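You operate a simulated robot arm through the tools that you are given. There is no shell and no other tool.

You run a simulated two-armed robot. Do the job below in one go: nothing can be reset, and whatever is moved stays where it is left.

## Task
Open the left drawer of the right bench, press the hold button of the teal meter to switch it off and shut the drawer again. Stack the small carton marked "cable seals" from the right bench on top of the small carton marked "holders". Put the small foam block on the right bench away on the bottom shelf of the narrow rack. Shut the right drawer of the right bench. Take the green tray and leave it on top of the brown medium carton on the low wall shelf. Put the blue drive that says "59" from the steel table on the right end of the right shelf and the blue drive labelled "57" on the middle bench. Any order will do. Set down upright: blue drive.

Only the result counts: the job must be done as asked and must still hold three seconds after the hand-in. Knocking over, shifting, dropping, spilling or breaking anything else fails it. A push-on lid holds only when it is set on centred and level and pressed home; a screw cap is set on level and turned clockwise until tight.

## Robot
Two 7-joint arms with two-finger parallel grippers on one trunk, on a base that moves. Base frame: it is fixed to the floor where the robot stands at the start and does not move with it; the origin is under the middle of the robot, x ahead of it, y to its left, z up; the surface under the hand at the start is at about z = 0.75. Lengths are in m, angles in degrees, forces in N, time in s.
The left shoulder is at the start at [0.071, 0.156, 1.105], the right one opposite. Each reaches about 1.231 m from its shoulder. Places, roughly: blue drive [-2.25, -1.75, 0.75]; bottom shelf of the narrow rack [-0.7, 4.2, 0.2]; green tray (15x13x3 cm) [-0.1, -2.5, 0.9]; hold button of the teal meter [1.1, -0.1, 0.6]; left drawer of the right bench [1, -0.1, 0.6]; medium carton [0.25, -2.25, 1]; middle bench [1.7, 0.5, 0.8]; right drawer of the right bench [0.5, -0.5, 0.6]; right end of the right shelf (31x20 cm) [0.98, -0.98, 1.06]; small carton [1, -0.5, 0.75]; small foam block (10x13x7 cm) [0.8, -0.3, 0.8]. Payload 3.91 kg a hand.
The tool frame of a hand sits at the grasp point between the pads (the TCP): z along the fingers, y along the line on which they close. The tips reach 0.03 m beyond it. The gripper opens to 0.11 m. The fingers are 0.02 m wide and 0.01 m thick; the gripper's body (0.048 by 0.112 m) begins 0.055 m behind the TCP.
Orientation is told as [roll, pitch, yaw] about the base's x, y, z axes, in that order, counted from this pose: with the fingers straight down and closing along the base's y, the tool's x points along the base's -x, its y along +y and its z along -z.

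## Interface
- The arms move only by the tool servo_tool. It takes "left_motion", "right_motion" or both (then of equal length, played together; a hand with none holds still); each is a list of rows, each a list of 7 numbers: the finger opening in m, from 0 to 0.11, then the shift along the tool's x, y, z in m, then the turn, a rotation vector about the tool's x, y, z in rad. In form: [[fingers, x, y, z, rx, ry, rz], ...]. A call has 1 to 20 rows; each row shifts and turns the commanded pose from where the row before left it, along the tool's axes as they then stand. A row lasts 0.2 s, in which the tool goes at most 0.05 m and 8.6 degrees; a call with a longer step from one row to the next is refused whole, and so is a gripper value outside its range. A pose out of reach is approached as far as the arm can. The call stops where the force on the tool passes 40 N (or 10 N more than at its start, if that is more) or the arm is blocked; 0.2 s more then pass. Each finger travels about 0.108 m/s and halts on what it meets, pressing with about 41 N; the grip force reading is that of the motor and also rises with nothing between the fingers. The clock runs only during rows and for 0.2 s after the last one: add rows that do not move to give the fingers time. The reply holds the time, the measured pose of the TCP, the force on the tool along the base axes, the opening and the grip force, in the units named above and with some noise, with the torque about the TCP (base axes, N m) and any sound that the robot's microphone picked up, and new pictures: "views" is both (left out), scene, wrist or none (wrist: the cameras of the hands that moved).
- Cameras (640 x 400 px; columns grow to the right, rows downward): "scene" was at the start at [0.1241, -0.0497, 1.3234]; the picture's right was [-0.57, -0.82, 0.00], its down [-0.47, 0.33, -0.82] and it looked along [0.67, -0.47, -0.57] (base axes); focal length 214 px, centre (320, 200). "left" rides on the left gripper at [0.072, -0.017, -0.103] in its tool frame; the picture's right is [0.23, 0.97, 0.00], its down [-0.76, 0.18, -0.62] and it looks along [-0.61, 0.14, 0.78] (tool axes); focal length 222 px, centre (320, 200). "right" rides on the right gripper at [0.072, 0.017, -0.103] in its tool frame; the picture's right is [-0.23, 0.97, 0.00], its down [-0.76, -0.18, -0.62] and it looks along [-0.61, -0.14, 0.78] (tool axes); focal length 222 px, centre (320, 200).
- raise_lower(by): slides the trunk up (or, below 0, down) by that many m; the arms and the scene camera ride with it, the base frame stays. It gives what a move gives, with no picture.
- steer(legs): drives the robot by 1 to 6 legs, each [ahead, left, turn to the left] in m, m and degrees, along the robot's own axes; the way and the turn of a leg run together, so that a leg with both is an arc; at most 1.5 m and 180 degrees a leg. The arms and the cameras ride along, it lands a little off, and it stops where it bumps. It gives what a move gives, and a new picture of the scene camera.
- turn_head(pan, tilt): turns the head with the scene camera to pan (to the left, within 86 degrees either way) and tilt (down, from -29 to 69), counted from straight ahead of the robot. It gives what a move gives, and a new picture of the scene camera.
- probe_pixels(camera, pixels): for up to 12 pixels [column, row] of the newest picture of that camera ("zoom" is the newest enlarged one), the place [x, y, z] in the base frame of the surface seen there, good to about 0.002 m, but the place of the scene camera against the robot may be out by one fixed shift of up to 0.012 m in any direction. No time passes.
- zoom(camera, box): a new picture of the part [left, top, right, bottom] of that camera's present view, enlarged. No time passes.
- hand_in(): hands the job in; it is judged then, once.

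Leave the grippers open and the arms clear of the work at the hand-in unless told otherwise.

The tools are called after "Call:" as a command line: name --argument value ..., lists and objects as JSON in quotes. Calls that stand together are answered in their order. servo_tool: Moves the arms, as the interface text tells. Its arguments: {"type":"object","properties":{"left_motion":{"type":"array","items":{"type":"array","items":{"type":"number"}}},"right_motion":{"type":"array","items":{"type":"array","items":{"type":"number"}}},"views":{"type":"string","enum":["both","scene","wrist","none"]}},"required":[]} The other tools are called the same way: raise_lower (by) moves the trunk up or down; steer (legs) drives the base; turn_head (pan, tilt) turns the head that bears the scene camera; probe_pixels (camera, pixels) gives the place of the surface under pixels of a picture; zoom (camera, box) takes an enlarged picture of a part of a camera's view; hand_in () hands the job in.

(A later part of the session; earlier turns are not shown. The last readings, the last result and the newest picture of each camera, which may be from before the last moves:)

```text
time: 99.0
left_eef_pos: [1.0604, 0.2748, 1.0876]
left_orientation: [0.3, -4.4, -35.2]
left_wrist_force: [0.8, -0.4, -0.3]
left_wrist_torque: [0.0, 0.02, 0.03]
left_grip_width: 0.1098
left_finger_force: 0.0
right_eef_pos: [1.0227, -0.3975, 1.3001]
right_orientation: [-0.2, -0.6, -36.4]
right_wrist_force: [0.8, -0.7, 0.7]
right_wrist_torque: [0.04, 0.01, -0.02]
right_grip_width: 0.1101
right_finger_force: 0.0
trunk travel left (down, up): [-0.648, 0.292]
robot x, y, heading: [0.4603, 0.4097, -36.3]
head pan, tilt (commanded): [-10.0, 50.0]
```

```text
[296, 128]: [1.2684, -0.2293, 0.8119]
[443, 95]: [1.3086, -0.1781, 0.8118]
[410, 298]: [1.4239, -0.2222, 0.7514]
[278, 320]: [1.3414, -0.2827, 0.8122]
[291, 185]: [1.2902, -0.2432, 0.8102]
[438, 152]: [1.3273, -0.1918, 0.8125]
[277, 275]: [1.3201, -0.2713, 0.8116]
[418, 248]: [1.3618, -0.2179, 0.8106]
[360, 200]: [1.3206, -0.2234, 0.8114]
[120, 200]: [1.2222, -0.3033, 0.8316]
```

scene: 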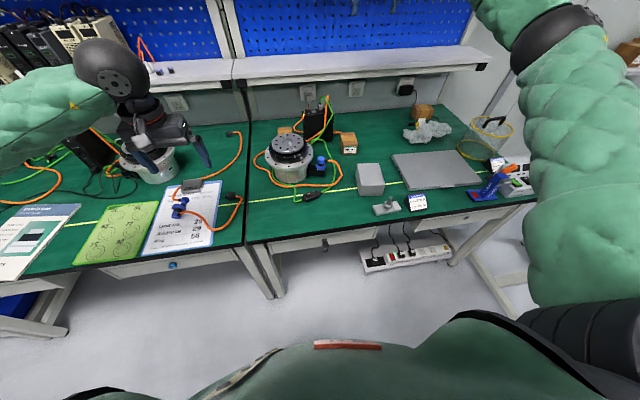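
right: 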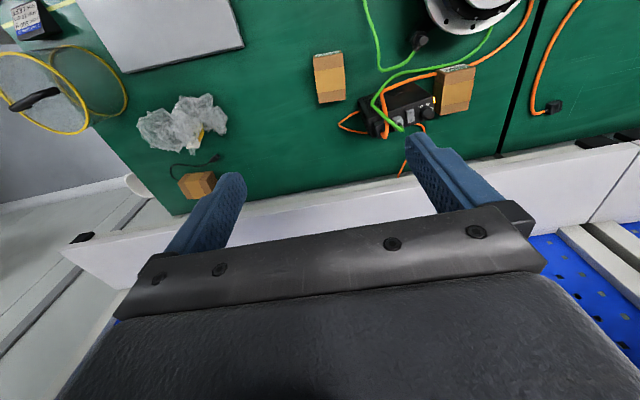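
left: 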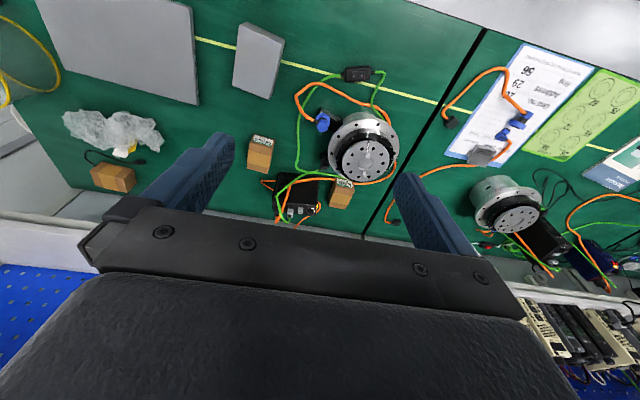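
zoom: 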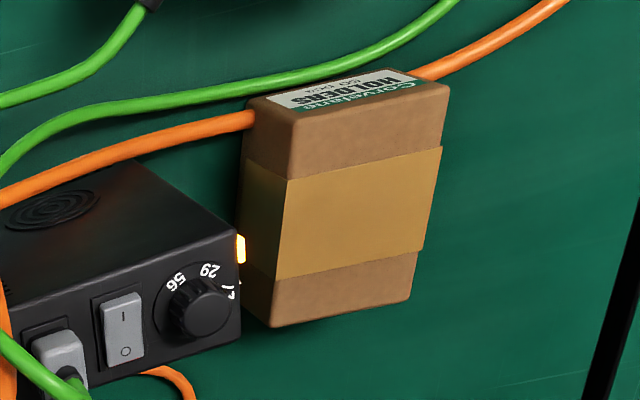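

HOLDERS centre ≈(1.323,-0.229), yaw ≈-37°; CABLE SEALS centre ≈(1.0657,-0.4108), yaw ≈-41°. I turn the right hand to yaw -41, tilt -11° and descend above the CABLE SEALS carton.

Call:
servo_tool --right_motion '[[0.11, 0, 0, 0, 0, 0, 0.08], [0.11, 0, 0, 0, 0, -0.1, 0], [0.11, 0, 0, 0, 0, -0.09, 0], [0.11, -0.0402, 0.0184, 0.0082, 0, 0, 0], [0.11, 0.00935, 0, 0.0461, 0, 0, 0], [0.11, 0.00935, 0, 0.0461, 0, 0, 0], [0.11, 0.00935, 0, 0.0461, 0, 0, 0], [0.11, 0.00935, 0, 0.0461, 0, 0, 0], [0.11, 0.00935, 0, 0.0461, 0, 0, 0], [0.11, 0.00935, 0, 0.0461, 0, 0, 0], [0.11, 0.00935, 0, 0.0461, 0, 0, 0], [0.11, 0.00935, 0, 0.0461, 0, 0, 0], [0.11, 0.00935, 0, 0.0461, 0, 0, 0]]' --views "both"

```text
time: 101.8
left_eef_pos: [1.059, 0.274, 1.0878]
left_orientation: [0.4, -4.5, -35.2]
left_wrist_force: [-0.1, 0.1, 0.0]
left_wrist_torque: [0.05, 0.06, 0.02]
left_grip_width: 0.11
left_finger_force: 0.0
right_eef_pos: [1.0682, -0.4148, 0.8786]
right_orientation: [0.1, -11.7, -40.9]
right_wrist_force: [0.2, -0.2, -0.3]
right_wrist_torque: [0.01, 0.03, -0.02]
right_grip_width: 0.1098
right_finger_force: 0.0
trunk travel left (down, up): [-0.648, 0.292]
robot x, y, heading: [0.4573, 0.4117, -36.4]
head pan, tilt (commanded): [-10.0, 50.0]
```

scene: 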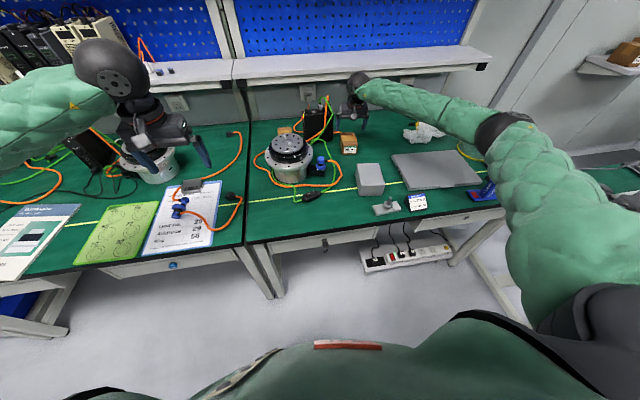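
right: 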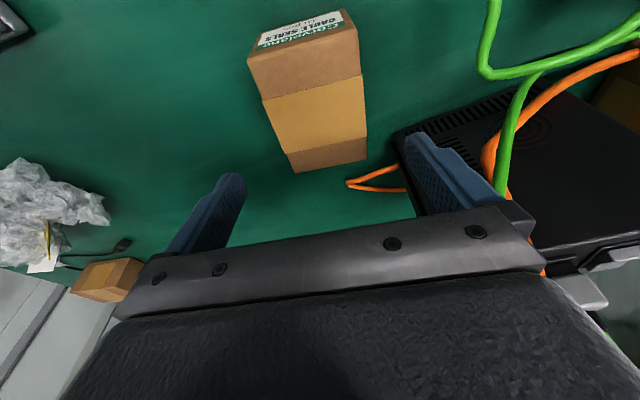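

I check the clearance to the black driver box near the right finger.

Call:
probe_pixels --camera "right" --pixels '[[402, 135], [410, 131], [396, 142], [368, 130], [362, 70], [300, 168], [257, 65], [405, 150]]'

```text
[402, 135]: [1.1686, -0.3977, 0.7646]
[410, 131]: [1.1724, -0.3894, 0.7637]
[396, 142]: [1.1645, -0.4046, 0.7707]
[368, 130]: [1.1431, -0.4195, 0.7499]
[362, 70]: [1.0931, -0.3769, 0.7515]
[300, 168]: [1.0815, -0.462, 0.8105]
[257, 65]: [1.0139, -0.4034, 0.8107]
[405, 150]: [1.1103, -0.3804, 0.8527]
```

Clear (box starts 7 cm further back). I descend to z≈0.79 and grip.

Call:
servo_tool --right_motion '[[0.095, 0.0044, 0.0014, -0.0009, 0, 0, 0], [0.095, 0.0088, 0, 0.0434, 0, 0, 0], [0.095, 0.0088, 0, 0.0434, 0, 0, 0], [0.05, 0, 0, 0, 0, 0, 0], [0.03, 0, 0, 0, 0, 0, 0], [0.03, 0, 0, 0, 0, 0, 0]]' --views "wrist"

```text
time: 103.2
left_eef_pos: [1.0577, 0.2766, 1.0888]
left_orientation: [0.4, -4.5, -35.1]
left_wrist_force: [0.0, 0.8, -0.5]
left_wrist_torque: [0.03, 0.0, 0.0]
left_grip_width: 0.11
left_finger_force: 0.1
right_eef_pos: [1.0614, -0.407, 0.7892]
right_orientation: [0.1, -11.7, -40.9]
right_wrist_force: [0.7, 0.2, 1.1]
right_wrist_torque: [0.01, 0.01, 0.02]
right_grip_width: 0.0694
right_finger_force: 41.1
trunk travel left (down, up): [-0.648, 0.292]
robot x, y, heading: [0.4587, 0.4108, -36.1]
head pan, tilt (commanded): [-10.0, 50.0]
```

right: 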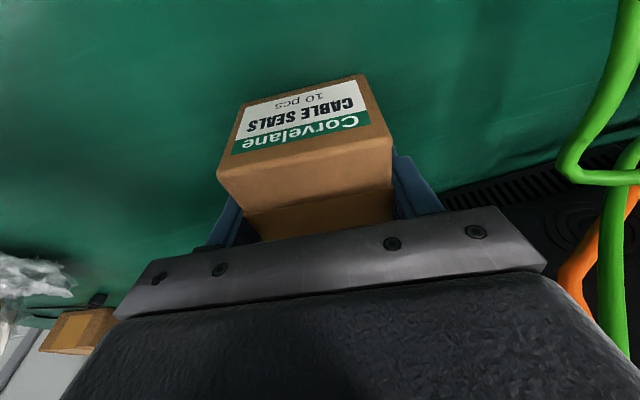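

CABLE SEALS is gripped (0.069 m). Before lifting across, I check how high the driver box plugs/cables reach.

Call:
zoom --camera "scene" --box '[270, 80, 370, 160]'

Call:
probe_pixels --camera "scene" --pixels '[[326, 97], [326, 104], [310, 110], [330, 112], [285, 131], [470, 62], [330, 78], [300, 80]]'

```text
5.00 times, centred on (320, 120) of scene
```

zoom: 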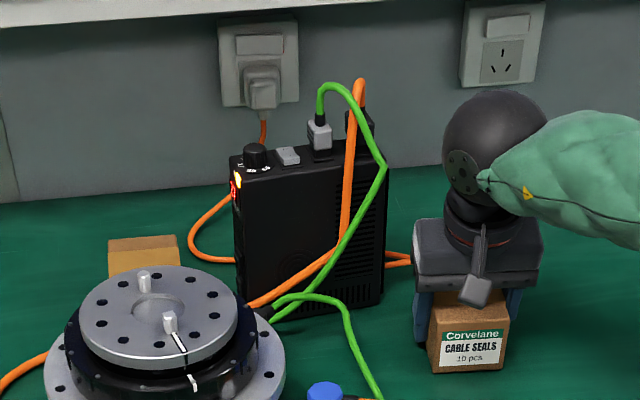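

```text
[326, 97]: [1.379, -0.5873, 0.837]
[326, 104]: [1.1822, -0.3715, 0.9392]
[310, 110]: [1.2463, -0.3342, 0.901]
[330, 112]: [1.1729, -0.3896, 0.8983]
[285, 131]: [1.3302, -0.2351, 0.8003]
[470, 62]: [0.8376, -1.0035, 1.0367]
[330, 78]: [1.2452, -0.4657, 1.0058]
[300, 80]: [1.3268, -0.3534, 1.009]
```

Driver box top is ≈0.91 with cable loops to ~0.99. I lift straight up to z≈1.12 and move sideways to above HOLDERS' column, staying clear of the shelf.

Call:
servo_tool --right_motion '[[0.03, -0.00938, 0, -0.0462, 0, 0, 0], [0.03, -0.00938, 0, -0.0462, 0, 0, 0], [0.03, -0.00938, 0, -0.0462, 0, 0, 0], [0.03, -0.00938, 0, -0.0462, 0, 0, 0], [0.03, -0.00938, 0, -0.0462, 0, 0, 0], [0.03, -0.00938, 0, -0.0462, 0, 0, 0], [0.03, -0.00938, 0, -0.0462, 0, 0, 0], [0.03, 0, 0, 0, 0, 0, -0.06], [0.03, 0, 0.0429, 0, 0, 0, 0], [0.03, 0, 0.0429, 0, 0, 0, 0], [0.03, 0, 0.0429, 0, 0, 0, 0], [0.03, 0, 0.0429, 0, 0, 0, 0], [0.03, 0, 0.0429, 0, 0, 0, 0], [0.03, 0, 0.0429, 0, 0, 0, 0], [0.03, 0, 0.0429, 0, 0, 0, 0]]' --views "both"

```text
time: 106.4
left_eef_pos: [1.0586, 0.2737, 1.0866]
left_orientation: [0.4, -4.6, -35.2]
left_wrist_force: [-0.5, 0.0, -0.7]
left_wrist_torque: [-0.01, 0.03, 0.01]
left_grip_width: 0.1103
left_finger_force: 0.0
right_eef_pos: [1.2446, -0.1667, 1.1175]
right_orientation: [-0.6, -11.7, -37.5]
right_wrist_force: [-0.5, 0.6, -0.4]
right_wrist_torque: [0.0, 0.0, -0.02]
right_grip_width: 0.0697
right_finger_force: 41.1
trunk travel left (down, up): [-0.648, 0.292]
robot x, y, heading: [0.4583, 0.4115, -36.4]
head pan, tilt (commanded): [-10.0, 50.0]
```

scene: 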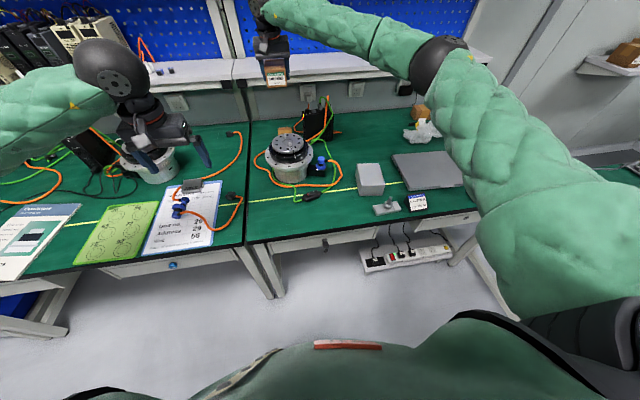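
right: 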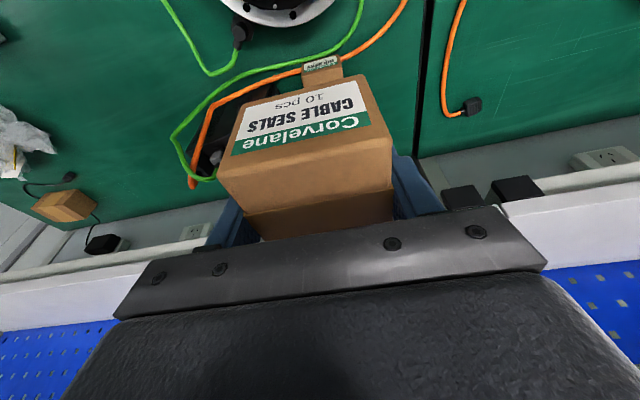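

Carton hangs level over the way to HOLDERS. I probe the shelf's front edge with the wrist camera to check clearance, and the HOLDERS carton top again.

Call:
probe_pixels --camera "right" --pixels '[[30, 300], [60, 285], [120, 265], [560, 195], [600, 185], [620, 200], [560, 215], [40, 315], [321, 66], [322, 75], [320, 55]]'

Call:
zoom --camera "right" --box '[180, 30, 420, 180]'

```text
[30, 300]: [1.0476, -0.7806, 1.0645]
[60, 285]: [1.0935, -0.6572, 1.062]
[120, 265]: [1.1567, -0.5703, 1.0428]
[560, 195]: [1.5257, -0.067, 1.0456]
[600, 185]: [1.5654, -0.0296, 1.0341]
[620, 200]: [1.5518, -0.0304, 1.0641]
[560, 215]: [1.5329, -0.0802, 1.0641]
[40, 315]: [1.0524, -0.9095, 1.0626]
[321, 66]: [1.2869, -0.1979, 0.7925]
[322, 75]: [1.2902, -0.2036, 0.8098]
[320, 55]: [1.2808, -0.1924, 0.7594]
```

```text
2.67 times, centred on (300, 105) of right
```

zoom: 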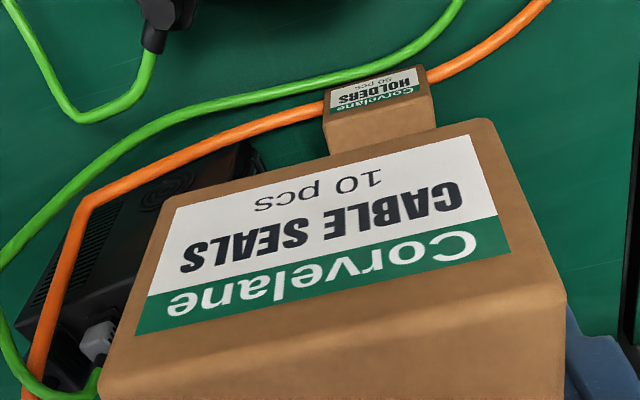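

Shelf edge is at n≈-1.270; HOLDERS' front face is at n≈-1.154, t≈0.601. I probe the held carton's front face to get its offset in the hand.

Call:
probe_pixels --camera "right" --pixels '[[232, 155], [370, 120], [302, 110], [236, 130], [357, 90], [225, 172], [388, 140], [300, 95]]'

```text
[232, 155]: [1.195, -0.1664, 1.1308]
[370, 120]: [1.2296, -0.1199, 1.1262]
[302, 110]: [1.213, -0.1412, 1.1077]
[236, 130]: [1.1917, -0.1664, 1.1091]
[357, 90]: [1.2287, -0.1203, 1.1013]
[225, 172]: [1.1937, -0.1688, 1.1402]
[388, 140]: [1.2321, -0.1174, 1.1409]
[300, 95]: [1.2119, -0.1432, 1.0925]
```

The held carton's centre is 6 mm ahead of the TCP, centred sideways. I move forward 9.3 cm and descend to ~3 cm above HOLDERS.

Call:
servo_tool --right_motion '[[0.03, -0.0457, 0.0003, 0.00927, 0, 0, 0], [0.03, -0.0457, 0.0003, 0.00927, 0, 0, 0], [0.03, 0.00938, 0, 0.0462, 0, 0, 0], [0.03, 0.00938, 0, 0.0462, 0, 0, 0], [0.03, 0.00938, 0, 0.0462, 0, 0, 0], [0.03, 0.00938, 0, 0.0462, 0, 0, 0], [0.03, 0.00938, 0, 0.0462, 0, 0, 0]]' --views "both"

```text
time: 108.0
left_eef_pos: [1.0583, 0.275, 1.0881]
left_orientation: [0.3, -4.6, -35.2]
left_wrist_force: [0.4, 0.8, -0.8]
left_wrist_torque: [0.0, 0.01, -0.01]
left_grip_width: 0.1102
left_finger_force: 0.1
right_eef_pos: [1.3169, -0.2322, 0.8765]
right_orientation: [-0.8, -11.6, -37.4]
right_wrist_force: [-1.0, -0.6, -0.9]
right_wrist_torque: [0.0, 0.02, -0.01]
right_grip_width: 0.0698
right_finger_force: 41.3
trunk travel left (down, up): [-0.648, 0.292]
robot x, y, heading: [0.4576, 0.4111, -36.2]
head pan, tilt (commanded): [-10.0, 50.0]
```

scene: 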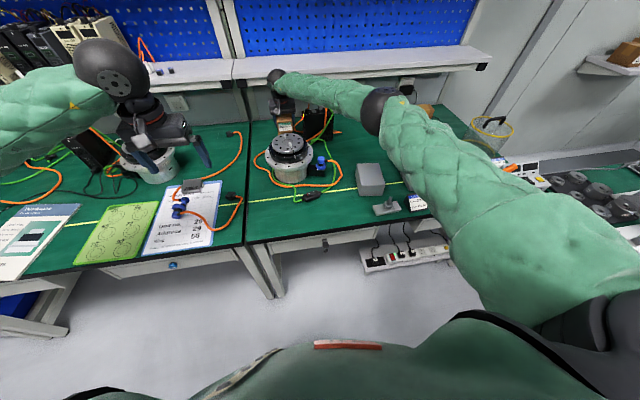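
right: 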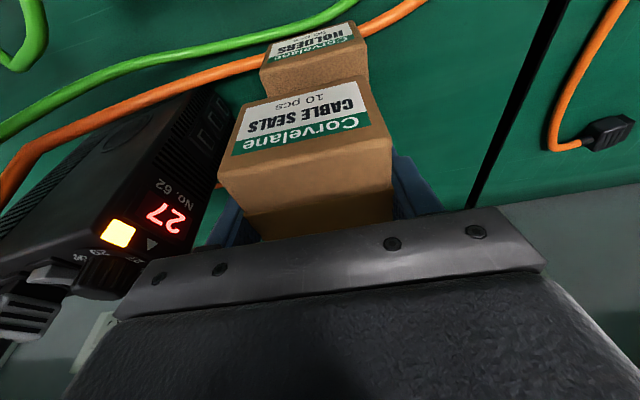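

I probe both front faces to compare alignment before lowering.

Call:
probe_pixels --camera "right" --pixels '[[265, 60], [365, 42], [268, 50], [360, 35], [315, 45], [236, 135], [358, 95], [302, 110], [225, 172], [388, 142], [262, 85], [365, 70]]'

Call:
zoom --camera "right" --box '[180, 0, 440, 180]'

```text
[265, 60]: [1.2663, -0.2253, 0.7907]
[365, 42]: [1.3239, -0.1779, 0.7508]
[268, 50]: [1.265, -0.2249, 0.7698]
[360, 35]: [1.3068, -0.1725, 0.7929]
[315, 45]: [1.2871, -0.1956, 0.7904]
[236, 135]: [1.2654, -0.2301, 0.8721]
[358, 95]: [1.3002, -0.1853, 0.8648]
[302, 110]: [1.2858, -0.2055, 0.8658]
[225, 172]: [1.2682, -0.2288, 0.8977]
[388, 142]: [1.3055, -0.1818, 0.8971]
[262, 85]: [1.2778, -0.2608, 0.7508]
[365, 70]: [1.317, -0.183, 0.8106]
```

```text
2.22 times, centred on (310, 90) of right
```

zoom: 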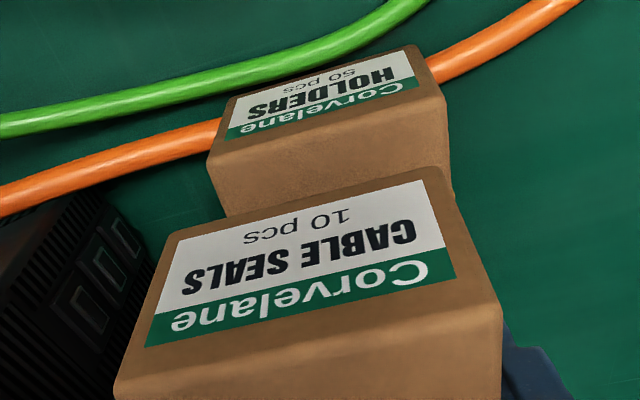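

Held carton is 4 mm too far forward and 6 mm too far right relative to HOLDERS; I correct that and lower gently until contact.

Call:
servo_tool --right_motion '[[0.03, 0.0039, 0.0065, -0.0008, 0, 0, 0], [0.03, 0.0014, 0, 0.0069, 0, 0, 0], [0.03, 0.0014, 0, 0.0069, 0, 0, 0], [0.03, 0.0008, 0, 0.0039, 0, 0, 0], [0.03, 0, 0, 0, 0, 0, 0]]' --views "wrist"

Call:
zoom --camera "right" --box '[180, 0, 440, 180]'

```text
time: 109.2
left_eef_pos: [1.0584, 0.2737, 1.0877]
left_orientation: [0.4, -4.5, -35.1]
left_wrist_force: [0.1, 0.4, -0.1]
left_wrist_torque: [-0.01, -0.01, -0.02]
left_grip_width: 0.1101
left_finger_force: 0.0
right_eef_pos: [1.3165, -0.2218, 0.8614]
right_orientation: [-0.8, -11.6, -37.4]
right_wrist_force: [-0.6, -0.3, -0.4]
right_wrist_torque: [0.03, 0.02, 0.05]
right_grip_width: 0.0697
right_finger_force: 40.4
trunk travel left (down, up): [-0.648, 0.292]
robot x, y, heading: [0.4628, 0.4173, -36.0]
head pan, tilt (commanded): [-10.0, 50.0]
```

right: 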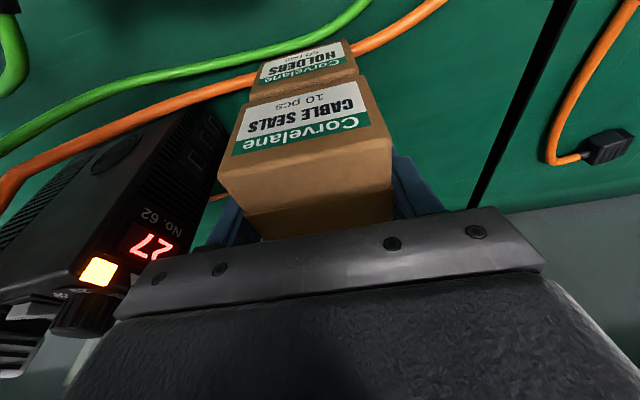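

```text
2.22 times, centred on (310, 90) of right
```

zoom: 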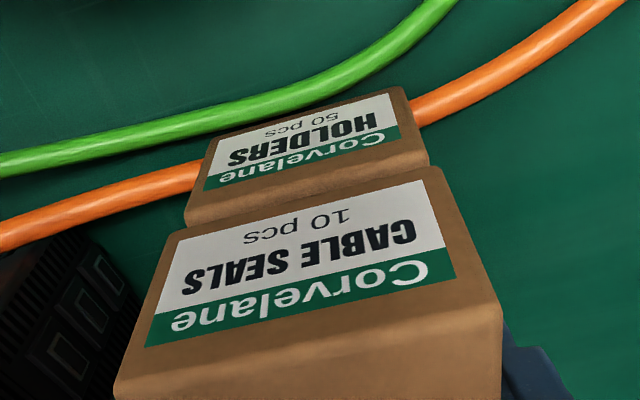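

Alignment looks good. Lowering in small steps until contact.

Call:
servo_tool --right_motion '[[0.03, 0.0008, 0, 0.0039, 0, 0, 0], [0.03, 0.0006, 0, 0.0029, 0, 0, 0], [0.03, 0.0004, 0, 0.002, 0, 0, 0], [0.03, 0, 0, 0, 0, 0, 0]]' --views "none"

```text
time: 110.2
left_eef_pos: [1.0585, 0.2737, 1.0889]
left_orientation: [0.4, -4.6, -35.1]
left_wrist_force: [-0.3, -0.6, 0.5]
left_wrist_torque: [0.02, -0.02, 0.0]
left_grip_width: 0.11
left_finger_force: 0.1
right_eef_pos: [1.3159, -0.221, 0.8527]
right_orientation: [-0.8, -11.6, -37.5]
right_wrist_force: [0.2, 0.5, -1.1]
right_wrist_torque: [0.01, 0.0, 0.0]
right_grip_width: 0.0699
right_finger_force: 41.0
trunk travel left (down, up): [-0.648, 0.292]
robot x, y, heading: [0.4544, 0.4135, -36.0]
head pan, tilt (commanded): [-10.0, 50.0]
```

Call:
servo_tool --right_motion '[[0.03, 0.0003, 0, 0.0015, 0, 0, 0], [0.03, 0.0003, 0, 0.0015, 0, 0, 0], [0.03, 0, 0, 0, 0, 0, 0]]' --views "wrist"

```text
time: 111.0
left_eef_pos: [1.0584, 0.2746, 1.0886]
left_orientation: [0.4, -4.6, -35.1]
left_wrist_force: [-0.2, 0.5, 0.7]
left_wrist_torque: [0.02, 0.01, 0.04]
left_grip_width: 0.1099
left_finger_force: 0.1
right_eef_pos: [1.3163, -0.2207, 0.8486]
right_orientation: [-0.7, -11.6, -37.3]
right_wrist_force: [0.5, 0.1, -0.7]
right_wrist_torque: [0.02, 0.04, 0.01]
right_grip_width: 0.0697
right_finger_force: 40.8
trunk travel left (down, up): [-0.648, 0.292]
robot x, y, heading: [0.4577, 0.4141, -36.4]
head pan, tilt (commanded): [-10.0, 50.0]
```

right: 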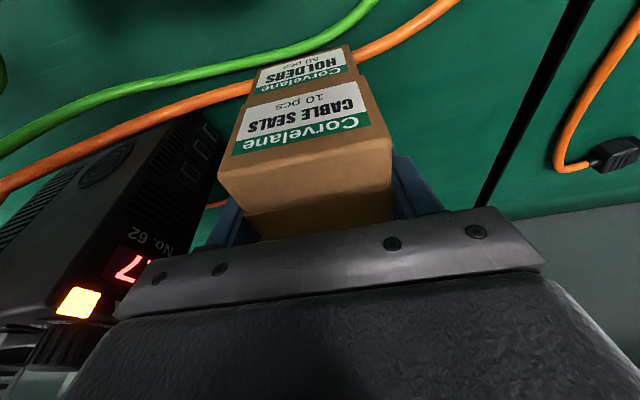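

No contact yet at z=0.8486. A few more 1.5 mm steps.

Call:
servo_tool --right_motion '[[0.03, 0.0003, 0, 0.0015, 0, 0, 0], [0.03, 0.0003, 0, 0.0015, 0, 0, 0]]' --views "none"

```text
time: 111.6
left_eef_pos: [1.0583, 0.2738, 1.0881]
left_orientation: [0.4, -4.7, -35.2]
left_wrist_force: [-0.7, 0.3, 0.4]
left_wrist_torque: [-0.03, -0.02, -0.01]
left_grip_width: 0.1098
left_finger_force: 0.0
right_eef_pos: [1.3167, -0.2211, 0.8482]
right_orientation: [-0.5, -11.7, -37.4]
right_wrist_force: [1.0, -0.9, 7.4]
right_wrist_torque: [0.23, -0.13, -0.06]
right_grip_width: 0.0695
right_finger_force: 41.3
trunk travel left (down, up): [-0.648, 0.292]
robot x, y, heading: [0.4562, 0.4114, -36.0]
head pan, tilt (commanded): [-10.0, 50.0]
```

Contact felt (7 N). I open the fingers to 0.095 and then lift straight up.

Call:
servo_tool --right_motion '[[0.08, 0, 0, 0, 0, 0, 0], [0.095, 0, 0, 0, 0, 0, 0], [0.095, 0, 0, 0, 0, 0, 0], [0.095, -0.002, 0, -0.0098, 0, 0, 0], [0.095, -0.004, 0, -0.0196, 0, 0, 0], [0.095, -0.008, 0, -0.0392, 0, 0, 0], [0.095, -0.008, 0, -0.0392, 0, 0, 0], [0.095, -0.008, 0, -0.0392, 0, 0, 0], [0.095, -0.008, 0, -0.0392, 0, 0, 0]]' --views "both"

Call:
zoom --camera "right" --box '[180, 0, 440, 180]'

```text
time: 113.6
left_eef_pos: [1.0577, 0.2756, 1.0882]
left_orientation: [0.4, -4.5, -35.2]
left_wrist_force: [-0.9, 0.2, 0.0]
left_wrist_torque: [-0.05, 0.0, -0.03]
left_grip_width: 0.1096
left_finger_force: 0.0
right_eef_pos: [1.3182, -0.218, 1.036]
right_orientation: [-0.7, -11.6, -37.4]
right_wrist_force: [-0.8, 0.6, 0.6]
right_wrist_torque: [-0.02, 0.0, 0.04]
right_grip_width: 0.0951
right_finger_force: 0.0
trunk travel left (down, up): [-0.648, 0.292]
robot x, y, heading: [0.4596, 0.4103, -36.2]
head pan, tilt (commanded): [-10.0, 50.0]
```

scene: 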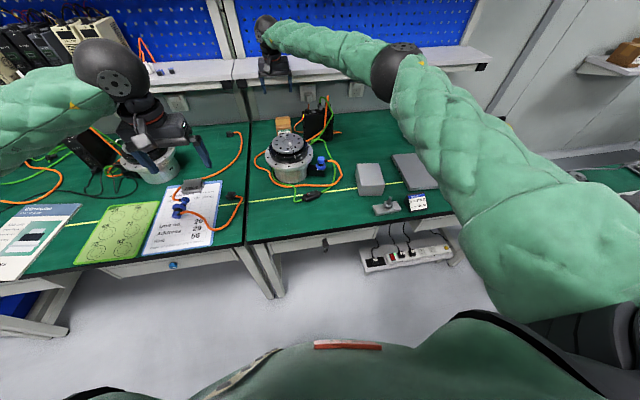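
right: 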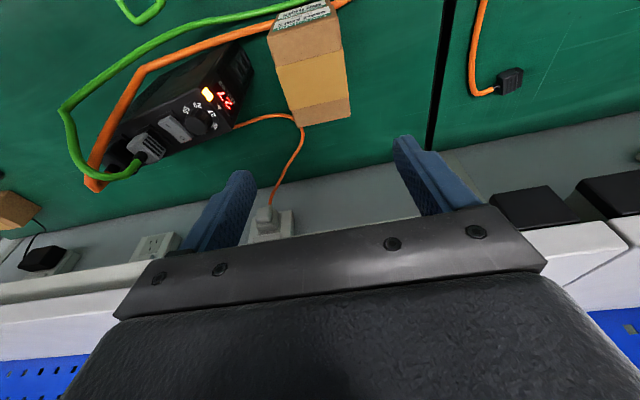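

```text
2.22 times, centred on (310, 90) of right
```

zoom: 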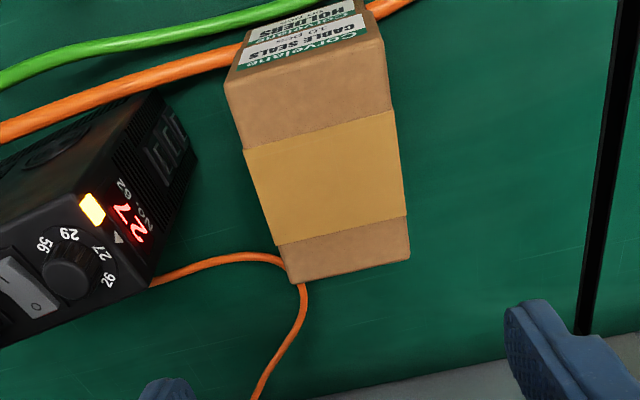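

CABLE SEALS sits squarely on HOLDERS. Next the foam block: I retract the right hand upward and back, then over the grey block to measure it.

Call:
servo_tool --right_motion '[[0.11, -0.008, 0, -0.0392, 0, 0, 0], [0.11, -0.008, 0, -0.0392, 0, 0, 0], [0.11, 0.03, -0.035, -0.006, 0, 0, 0], [0.11, 0.03, -0.035, -0.006, 0, 0, 0], [0.11, 0.03, -0.035, -0.006, 0, 0, 0], [0.11, 0.03, -0.035, -0.006, 0, 0, 0], [0.11, 0.03, -0.035, -0.006, 0, 0, 0], [0.11, 0.03, -0.035, -0.006, 0, 0, 0], [0.11, 0.03, -0.035, -0.006, 0, 0, 0], [0.11, 0.03, -0.035, -0.006, 0, 0, 0], [0.11, 0.03, -0.035, -0.006, 0, 0, 0], [0.11, 0.03, -0.035, -0.006, 0, 0, 0]]' --views "both"

```text
time: 116.2
left_eef_pos: [1.0571, 0.2748, 1.0885]
left_orientation: [0.5, -4.6, -35.1]
left_wrist_force: [-0.2, -0.8, -0.3]
left_wrist_torque: [-0.04, 0.01, -0.01]
left_grip_width: 0.1099
left_finger_force: 0.0
right_eef_pos: [0.8632, -0.3105, 1.1179]
right_orientation: [-0.6, -11.7, -37.3]
right_wrist_force: [0.9, 0.3, 0.5]
right_wrist_torque: [0.03, -0.03, -0.01]
right_grip_width: 0.1101
right_finger_force: 0.1
trunk travel left (down, up): [-0.648, 0.292]
robot x, y, heading: [0.4609, 0.411, -36.1]
head pan, tilt (commanded): [-10.0, 50.0]
```

scene: 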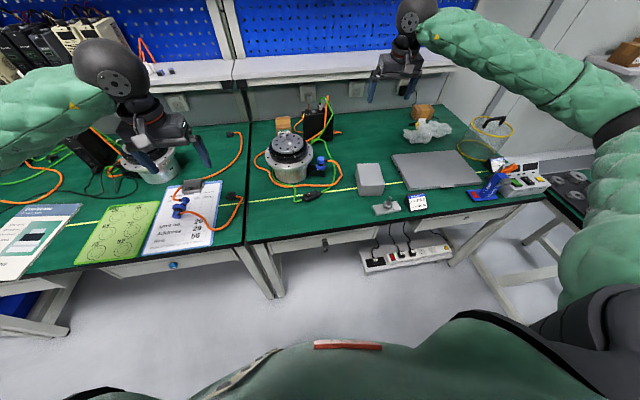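
right: 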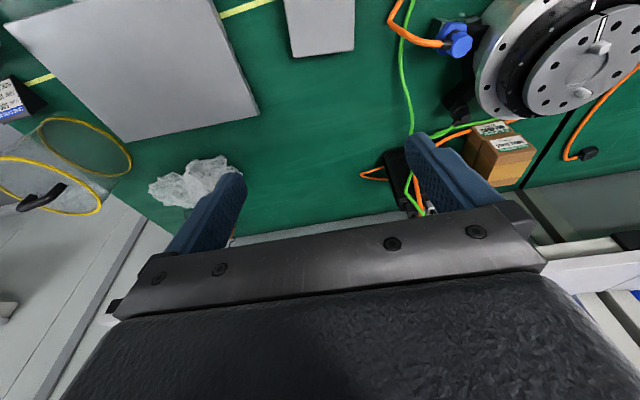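

The block is at the top edge (320,20) of the wrist view. I move the hand back 0.25 m to see it whole.

Call:
servo_tool --right_motion '[[0.11, 0.045, 0, -0.014, 0, 0, 0], [0.11, 0.045, 0, -0.014, 0, 0, 0], [0.11, 0.045, 0, -0.014, 0, 0, 0], [0.11, 0.045, 0, -0.014, 0, 0, 0], [0.11, 0.045, 0, -0.014, 0, 0, 0], [0.11, 0.045, 0, -0.014, 0, 0, 0]]' --views "wrist"

Call:
zoom --camera "right" --box '[240, 20, 460, 170]'

```text
time: 117.6
left_eef_pos: [1.0576, 0.2763, 1.0891]
left_orientation: [0.3, -4.5, -35.1]
left_wrist_force: [-0.4, -0.8, 0.1]
left_wrist_torque: [0.02, -0.02, 0.01]
left_grip_width: 0.1099
left_finger_force: 0.1
right_eef_pos: [0.6387, -0.137, 1.1444]
right_orientation: [-0.5, -11.6, -37.4]
right_wrist_force: [-0.1, 0.5, 1.0]
right_wrist_torque: [0.03, -0.04, 0.02]
right_grip_width: 0.1102
right_finger_force: 0.0
trunk travel left (down, up): [-0.648, 0.292]
robot x, y, heading: [0.4566, 0.4153, -36.1]
head pan, tilt (commanded): [-10.0, 50.0]
```

right: 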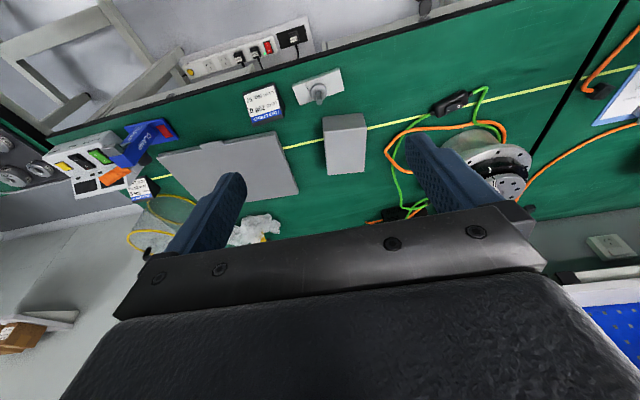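

```text
2.67 times, centred on (350, 95) of right
```

zoom: 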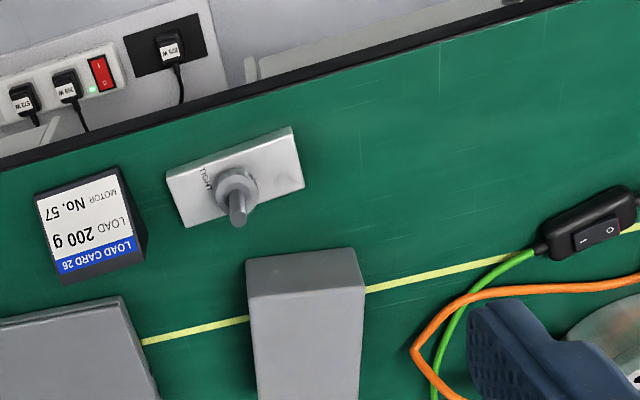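

I probe the grey block's corners and top face.

Call:
zoom --camera "right" --box '[300, 95, 390, 185]'

```text
4.44 times, centred on (345, 140) of right
```

zoom: 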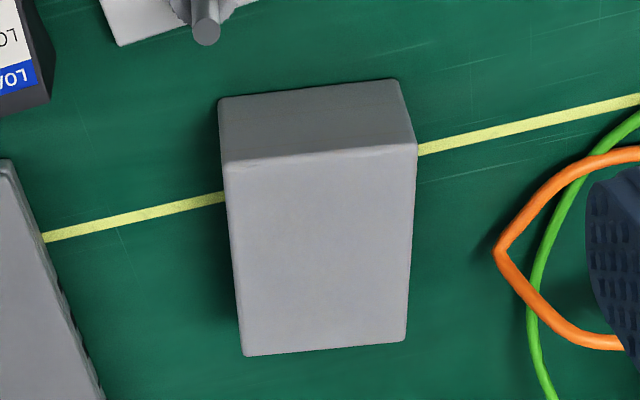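

Call:
probe_pixels --camera "zoom" --pixels '[[230, 170], [412, 155], [402, 335], [248, 350], [320, 250], [225, 110], [395, 88], [300, 120], [228, 158], [244, 345]]'

```text
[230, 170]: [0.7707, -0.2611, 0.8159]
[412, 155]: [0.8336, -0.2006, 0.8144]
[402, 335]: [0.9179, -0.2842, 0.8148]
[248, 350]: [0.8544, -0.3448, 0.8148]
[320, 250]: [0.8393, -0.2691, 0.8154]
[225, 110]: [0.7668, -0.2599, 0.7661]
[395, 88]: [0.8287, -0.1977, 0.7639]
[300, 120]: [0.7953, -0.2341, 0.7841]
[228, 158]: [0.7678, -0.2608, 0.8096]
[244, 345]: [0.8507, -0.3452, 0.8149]
```

Foam block: centre ≈(0.8434,-0.2727), top z≈0.815, width ≈0.092 along the closing direction at yaw ≈-45.7°. I turn the hand (yaw -45.7, pitch -35) and move above it.

Call:
servo_tool --right_motion '[[0.11, 0, 0, 0, 0, 0.1, 0], [0.11, 0, 0, 0, 0.009, 0.1, 0], [0.11, 0, 0, 0, 0, 0, 0.145], [0.11, 0, 0, 0, 0, -0.122, 0], [0.11, 0, 0, 0, 0, -0.122, 0], [0.11, 0, 0, 0, 0, -0.122, 0], [0.11, 0, 0, 0, 0, -0.122, 0], [0.11, 0, 0, 0, 0, -0.122, 0], [0.11, -0.0117, 0.0074, 0.0431, 0, 0, 0], [0.11, -0.0117, 0.0074, 0.0431, 0, 0, 0], [0.11, -0.0117, 0.0074, 0.0431, 0, 0, 0], [0.11, -0.0117, 0.0074, 0.0431, 0, 0, 0], [0.11, -0.0117, 0.0074, 0.0431, 0, 0, 0], [0.11, -0.0117, 0.0074, 0.0431, 0, 0, 0], [0.11, -0.0117, 0.0074, 0.0431, 0, 0, 0]]' --views "both"

```text
time: 120.8
left_eef_pos: [1.0594, 0.2738, 1.0878]
left_orientation: [0.4, -4.5, -35.2]
left_wrist_force: [0.0, 0.2, -0.8]
left_wrist_torque: [0.02, 0.01, -0.02]
left_grip_width: 0.1098
left_finger_force: 0.1
right_eef_pos: [0.892, -0.3359, 0.9748]
right_orientation: [-1.4, -35.3, -45.1]
right_wrist_force: [0.3, -0.5, 0.5]
right_wrist_torque: [-0.05, 0.02, -0.01]
right_grip_width: 0.1099
right_finger_force: 0.0
right hand out of reach, approached as far as the arm can: row 5, 6, 7, 8
trunk travel left (down, up): [-0.648, 0.292]
robot x, y, heading: [0.459, 0.4116, -36.1]
head pan, tilt (commanded): [-10.0, 50.0]
```

scene: 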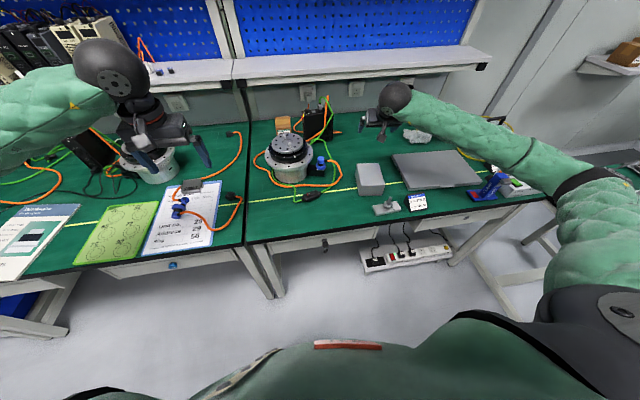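
right: 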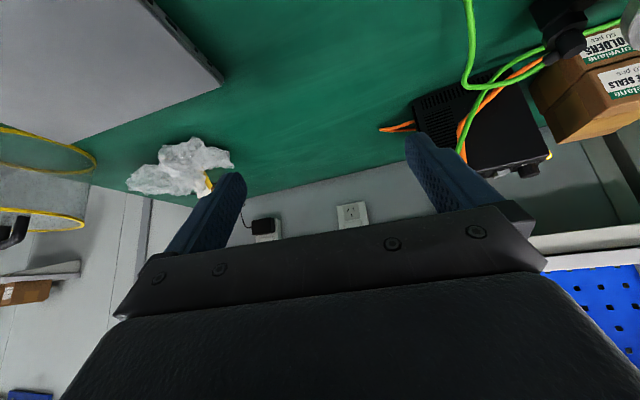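

The hand ended 8 cm too far forward. I correct back 7.9 cm, left 0.9 cm and level the roll.

Call:
servo_tool --right_motion '[[0.11, 0.0324, 0.0047, -0.0227, -0.024, 0, 0], [0.11, 0.0324, 0.0047, -0.0227, 0, 0, 0], [0.11, 0, 0, 0, 0, 0, 0]]' --views "wrist"

```text
time: 121.6
left_eef_pos: [1.0586, 0.2745, 1.088]
left_orientation: [0.3, -4.5, -35.2]
left_wrist_force: [0.7, -0.3, -0.4]
left_wrist_torque: [0.01, -0.01, -0.01]
left_grip_width: 0.1101
left_finger_force: 0.0
right_eef_pos: [0.8424, -0.2727, 0.9705]
right_orientation: [0.0, -35.4, -45.2]
right_wrist_force: [0.1, 0.8, -0.3]
right_wrist_torque: [-0.01, 0.0, -0.03]
right_grip_width: 0.1101
right_finger_force: 0.1
trunk travel left (down, up): [-0.648, 0.292]
robot x, y, heading: [0.4615, 0.4121, -36.2]
head pan, tilt (commanded): [-10.0, 50.0]
```

right: 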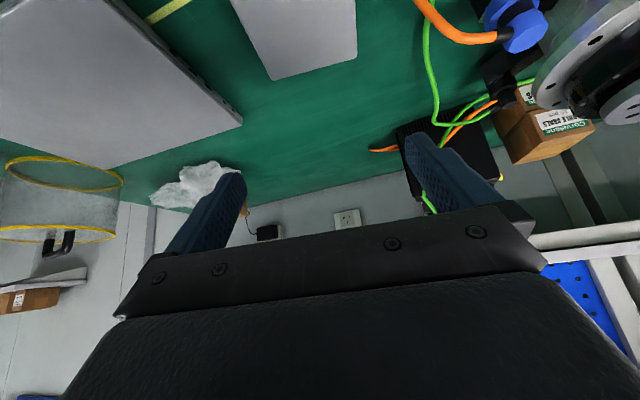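

Directly above now. I probe the block's visible back corners to double check centring.

Call:
probe_pixels --camera "right" --pixels '[[275, 72], [352, 56], [240, 15], [355, 20], [262, 55], [300, 30]]'

Call:
zoom --camera "right" --box '[210, 0, 390, 100]'

```text
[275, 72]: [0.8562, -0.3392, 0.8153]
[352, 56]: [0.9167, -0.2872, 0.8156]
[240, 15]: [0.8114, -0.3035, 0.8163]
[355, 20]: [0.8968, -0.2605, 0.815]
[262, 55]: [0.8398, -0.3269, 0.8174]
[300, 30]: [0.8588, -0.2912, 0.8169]
```

```text
3.56 times, centred on (300, 50) of right
```

zoom: 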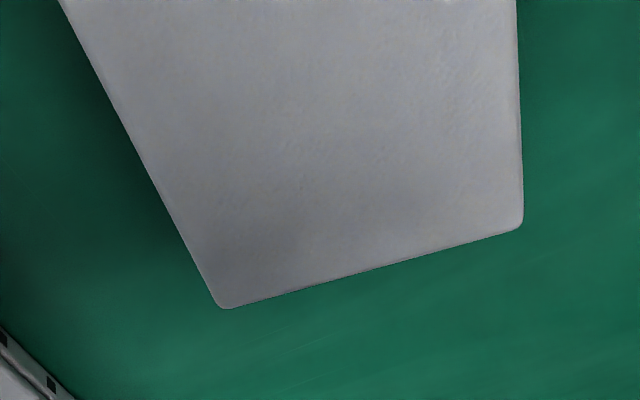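

Call:
probe_pixels --camera "zoom" --pixels '[[142, 150], [194, 250], [90, 50], [515, 60], [518, 150], [521, 215], [235, 303], [500, 232], [370, 265]]'

```text
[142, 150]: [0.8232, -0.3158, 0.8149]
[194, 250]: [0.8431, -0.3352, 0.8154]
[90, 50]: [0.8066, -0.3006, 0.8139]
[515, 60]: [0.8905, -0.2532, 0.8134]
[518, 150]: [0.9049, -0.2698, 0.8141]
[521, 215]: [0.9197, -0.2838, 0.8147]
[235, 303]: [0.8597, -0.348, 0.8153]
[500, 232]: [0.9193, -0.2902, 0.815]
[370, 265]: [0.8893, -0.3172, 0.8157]
```

Block width 0.091, the TCP is within 1.5 mm of centre. I descend to z≈0.795 and close on it.

Call:
servo_tool --right_motion '[[0.11, 0.0254, 0.0014, 0.0358, 0, 0, 0], [0.11, 0.0254, 0, 0.0358, 0, 0, 0], [0.11, 0.0254, 0, 0.0358, 0, 0, 0], [0.11, 0.0254, 0, 0.0358, 0, 0, 0], [0.08, 0, 0, 0, 0, 0, 0], [0.06, 0, 0, 0, 0, 0, 0], [0.06, 0, 0, 0, 0, 0, 0]]' --views "both"

```text
time: 123.2
left_eef_pos: [1.0582, 0.2747, 1.0882]
left_orientation: [0.4, -4.6, -35.3]
left_wrist_force: [-0.1, 0.4, 0.1]
left_wrist_torque: [-0.04, 0.0, 0.01]
left_grip_width: 0.1097
left_finger_force: 0.0
right_eef_pos: [0.8432, -0.2683, 0.7998]
right_orientation: [0.1, -35.3, -45.1]
right_wrist_force: [-0.1, -0.6, -0.1]
right_wrist_torque: [0.02, -0.01, -0.01]
right_grip_width: 0.0938
right_finger_force: 40.7
trunk travel left (down, up): [-0.648, 0.292]
robot x, y, heading: [0.4581, 0.4125, -36.3]
head pan, tilt (commanded): [-10.0, 50.0]
```

scene: 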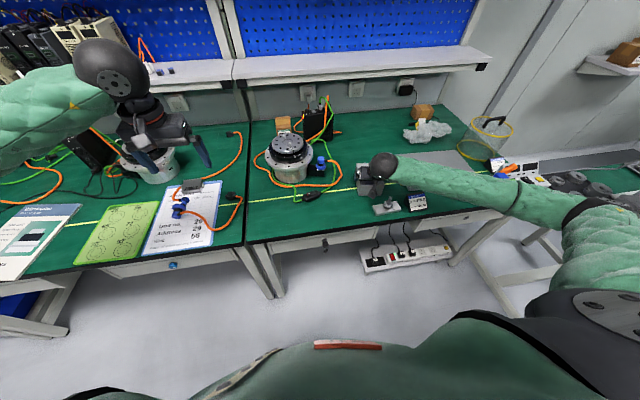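
right: 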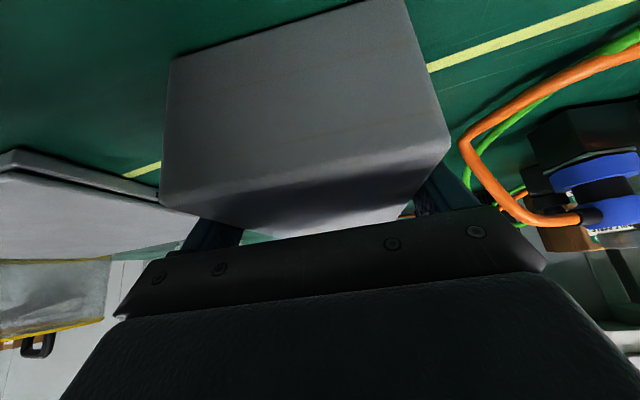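

Foam block gripped (0.094 m). I lift it straight up and bring it back toward the robot.

Call:
servo_tool --right_motion '[[0.06, -0.0243, 0, -0.0342, 0, 0, 0], [0.06, -0.0243, 0, -0.0342, 0, 0, 0], [0.06, -0.0243, 0, -0.0342, 0, 0, 0], [0.06, -0.0243, 0, -0.0342, 0, 0, 0], [0.06, -0.0243, 0, -0.0342, 0, 0, 0], [0.06, -0.0243, 0, -0.0342, 0, 0, 0]]' --views "both"

```text
time: 124.6
left_eef_pos: [1.0589, 0.2742, 1.0876]
left_orientation: [0.3, -4.6, -35.2]
left_wrist_force: [-0.1, 0.0, 0.7]
left_wrist_torque: [-0.02, 0.01, 0.03]
left_grip_width: 0.11
left_finger_force: 0.0
right_eef_pos: [0.8385, -0.2681, 1.0477]
right_orientation: [0.1, -35.4, -45.0]
right_wrist_force: [0.2, 0.7, -0.2]
right_wrist_torque: [-0.03, 0.0, 0.01]
right_grip_width: 0.0942
right_finger_force: 40.7
trunk travel left (down, up): [-0.648, 0.292]
robot x, y, heading: [0.4568, 0.4094, -36.2]
head pan, tilt (commanded): [-10.0, 50.0]
```

scene: 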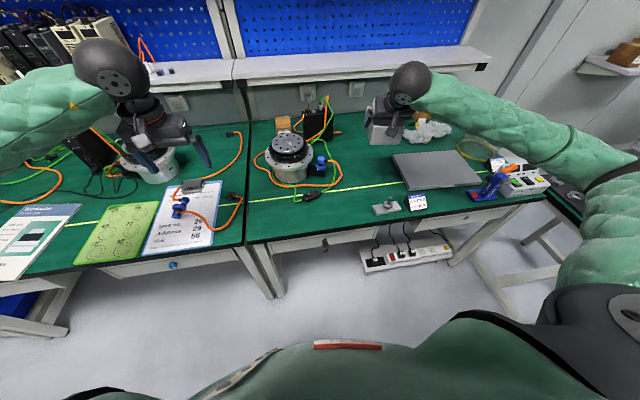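
right: 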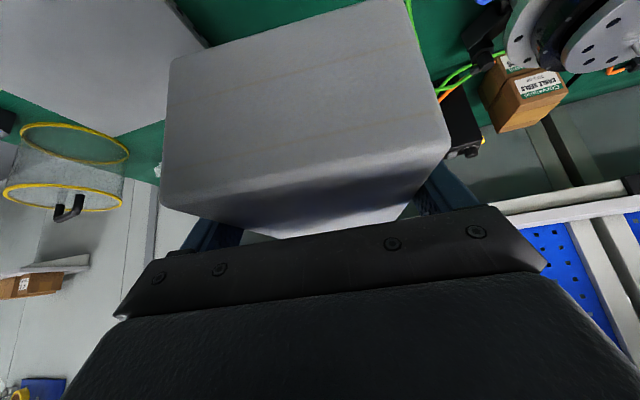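

The block is held level. I retract the hand a bit more toward the body, then back away from the bench.

Call:
servo_tool --right_motion '[[0.06, 0.034, 0, -0.0242, 0, 0, 0], [0.06, 0.034, 0, -0.0242, 0, 0, 0], [0.06, 0.034, 0, -0.0242, 0, 0, 0], [0.06, 0.034, 0, -0.0242, 0, 0, 0]]' --views "none"

Call:
steer --legs '[[-0.9, 0, 0]]'

Call:
turn_head --pan 80 --tilt 25

```text
time: 125.6
left_eef_pos: [1.058, 0.2747, 1.0866]
left_orientation: [0.3, -4.4, -35.3]
left_wrist_force: [0.4, -0.2, -0.6]
left_wrist_torque: [0.02, 0.06, 0.01]
left_grip_width: 0.1101
left_finger_force: 0.1
right_eef_pos: [0.7423, -0.1674, 1.0488]
right_orientation: [0.0, -35.1, -45.1]
right_wrist_force: [0.1, 0.5, -0.5]
right_wrist_torque: [-0.02, -0.02, 0.02]
right_grip_width: 0.0941
right_finger_force: 41.0
right hand out of reach, approached as far as the arm can: row 4
trunk travel left (down, up): [-0.648, 0.292]
robot x, y, heading: [0.46, 0.4134, -36.2]
head pan, tilt (commanded): [-10.0, 50.0]
```

```text
time: 130.3
left_eef_pos: [0.3406, 0.7966, 1.0889]
left_orientation: [0.4, -4.6, -36.4]
left_wrist_force: [-0.4, 0.0, -0.8]
left_wrist_torque: [0.01, 0.01, -0.01]
left_grip_width: 0.11
left_finger_force: 0.1
right_eef_pos: [0.0155, 0.3619, 1.0482]
right_orientation: [0.0, -35.3, -46.3]
right_wrist_force: [-0.6, 0.2, 0.1]
right_wrist_torque: [0.01, -0.01, 0.0]
right_grip_width: 0.0937
right_finger_force: 41.3
trunk travel left (down, up): [-0.648, 0.292]
robot x, y, heading: [-0.2559, 0.9467, -37.5]
head pan, tilt (commanded): [-10.0, 50.0]
```

scene: 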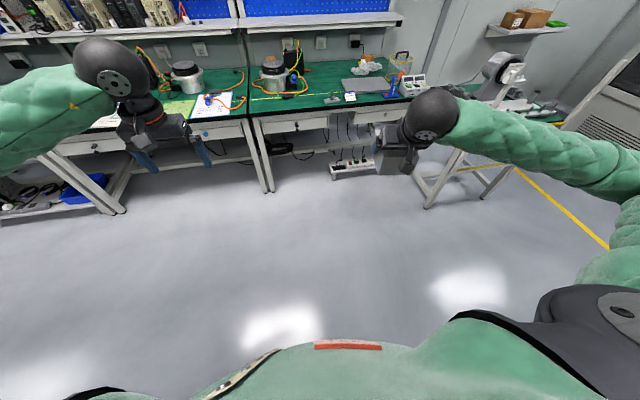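

```text
time: 132.0
left_eef_pos: [0.3407, 0.7964, 1.089]
left_orientation: [0.4, -4.6, -36.4]
left_wrist_force: [-0.2, 0.8, 0.7]
left_wrist_torque: [-0.05, 0.02, -0.01]
left_grip_width: 0.1099
left_finger_force: 0.1
right_eef_pos: [0.0152, 0.361, 1.0488]
right_orientation: [0.0, -35.2, -46.3]
right_wrist_force: [0.0, -0.5, 0.5]
right_wrist_torque: [0.01, 0.02, 0.03]
right_grip_width: 0.0937
right_finger_force: 41.2
trunk travel left (down, up): [-0.648, 0.292]
robot x, y, heading: [-0.2541, 0.9468, -37.7]
head pan, tilt (commanded): [80.0, 25.0]
```

scene: 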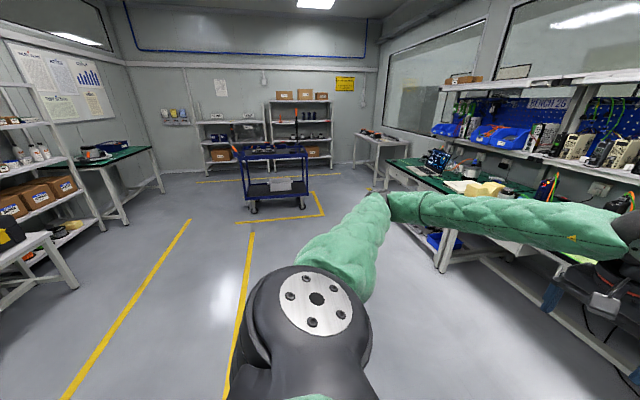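

The narrow rack is at the left edge of this view. I turn the robot left 180° to face that wall.

Call:
steer --legs '[[0.3, 0.3, 90], [0, 0, 90]]'

Call:
turn_head --pan -45 --tilt 25

```text
time: 139.9
left_eef_pos: [-0.6019, 1.4233, 1.0889]
left_orientation: [0.4, -4.5, 141.5]
left_wrist_force: [0.4, -0.3, 0.1]
left_wrist_torque: [0.01, -0.01, -0.02]
left_grip_width: 0.1099
left_finger_force: 0.1
right_eef_pos: [-0.2618, 1.8463, 1.0485]
right_orientation: [0.1, -35.2, 131.8]
right_wrist_force: [-0.4, 0.1, -1.5]
right_wrist_torque: [0.0, 0.01, -0.03]
right_grip_width: 0.0939
right_finger_force: 41.5
trunk travel left (down, up): [-0.648, 0.292]
robot x, y, heading: [-0.0131, 1.2501, 140.6]
head pan, tilt (commanded): [80.0, 25.0]
cut short: leg 1
```

scene: 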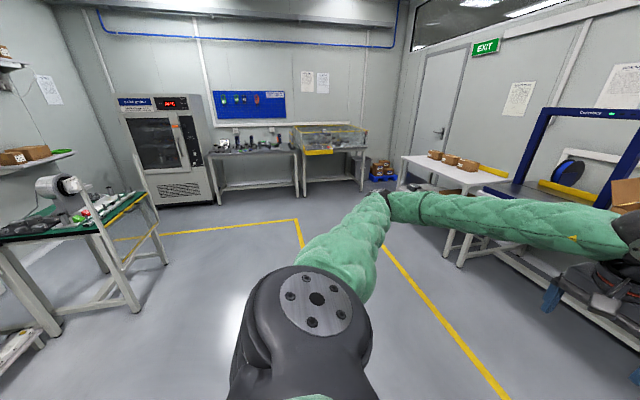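

```text
time: 142.0
left_eef_pos: [-0.6017, 1.4218, 1.0883]
left_orientation: [0.3, -4.6, 141.5]
left_wrist_force: [0.1, 0.2, 0.4]
left_wrist_torque: [0.01, -0.03, 0.01]
left_grip_width: 0.1097
left_finger_force: 0.1
right_eef_pos: [-0.2614, 1.8453, 1.0489]
right_orientation: [-0.1, -35.3, 131.7]
right_wrist_force: [0.4, -0.1, -0.5]
right_wrist_torque: [0.01, 0.01, -0.01]
right_grip_width: 0.0938
right_finger_force: 41.3
trunk travel left (down, up): [-0.648, 0.292]
robot x, y, heading: [-0.0135, 1.2526, 140.5]
head pan, tilt (commanded): [-45.0, 25.0]
```

scene: 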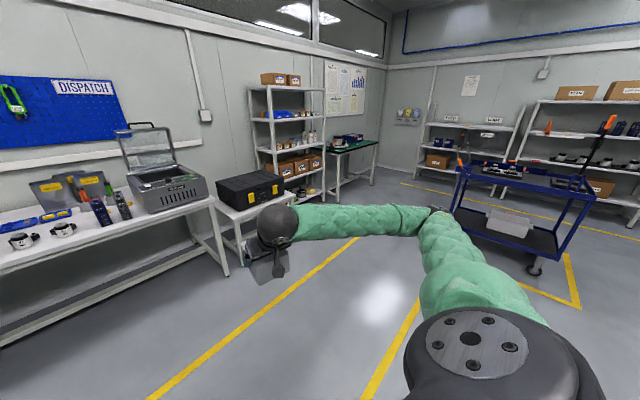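

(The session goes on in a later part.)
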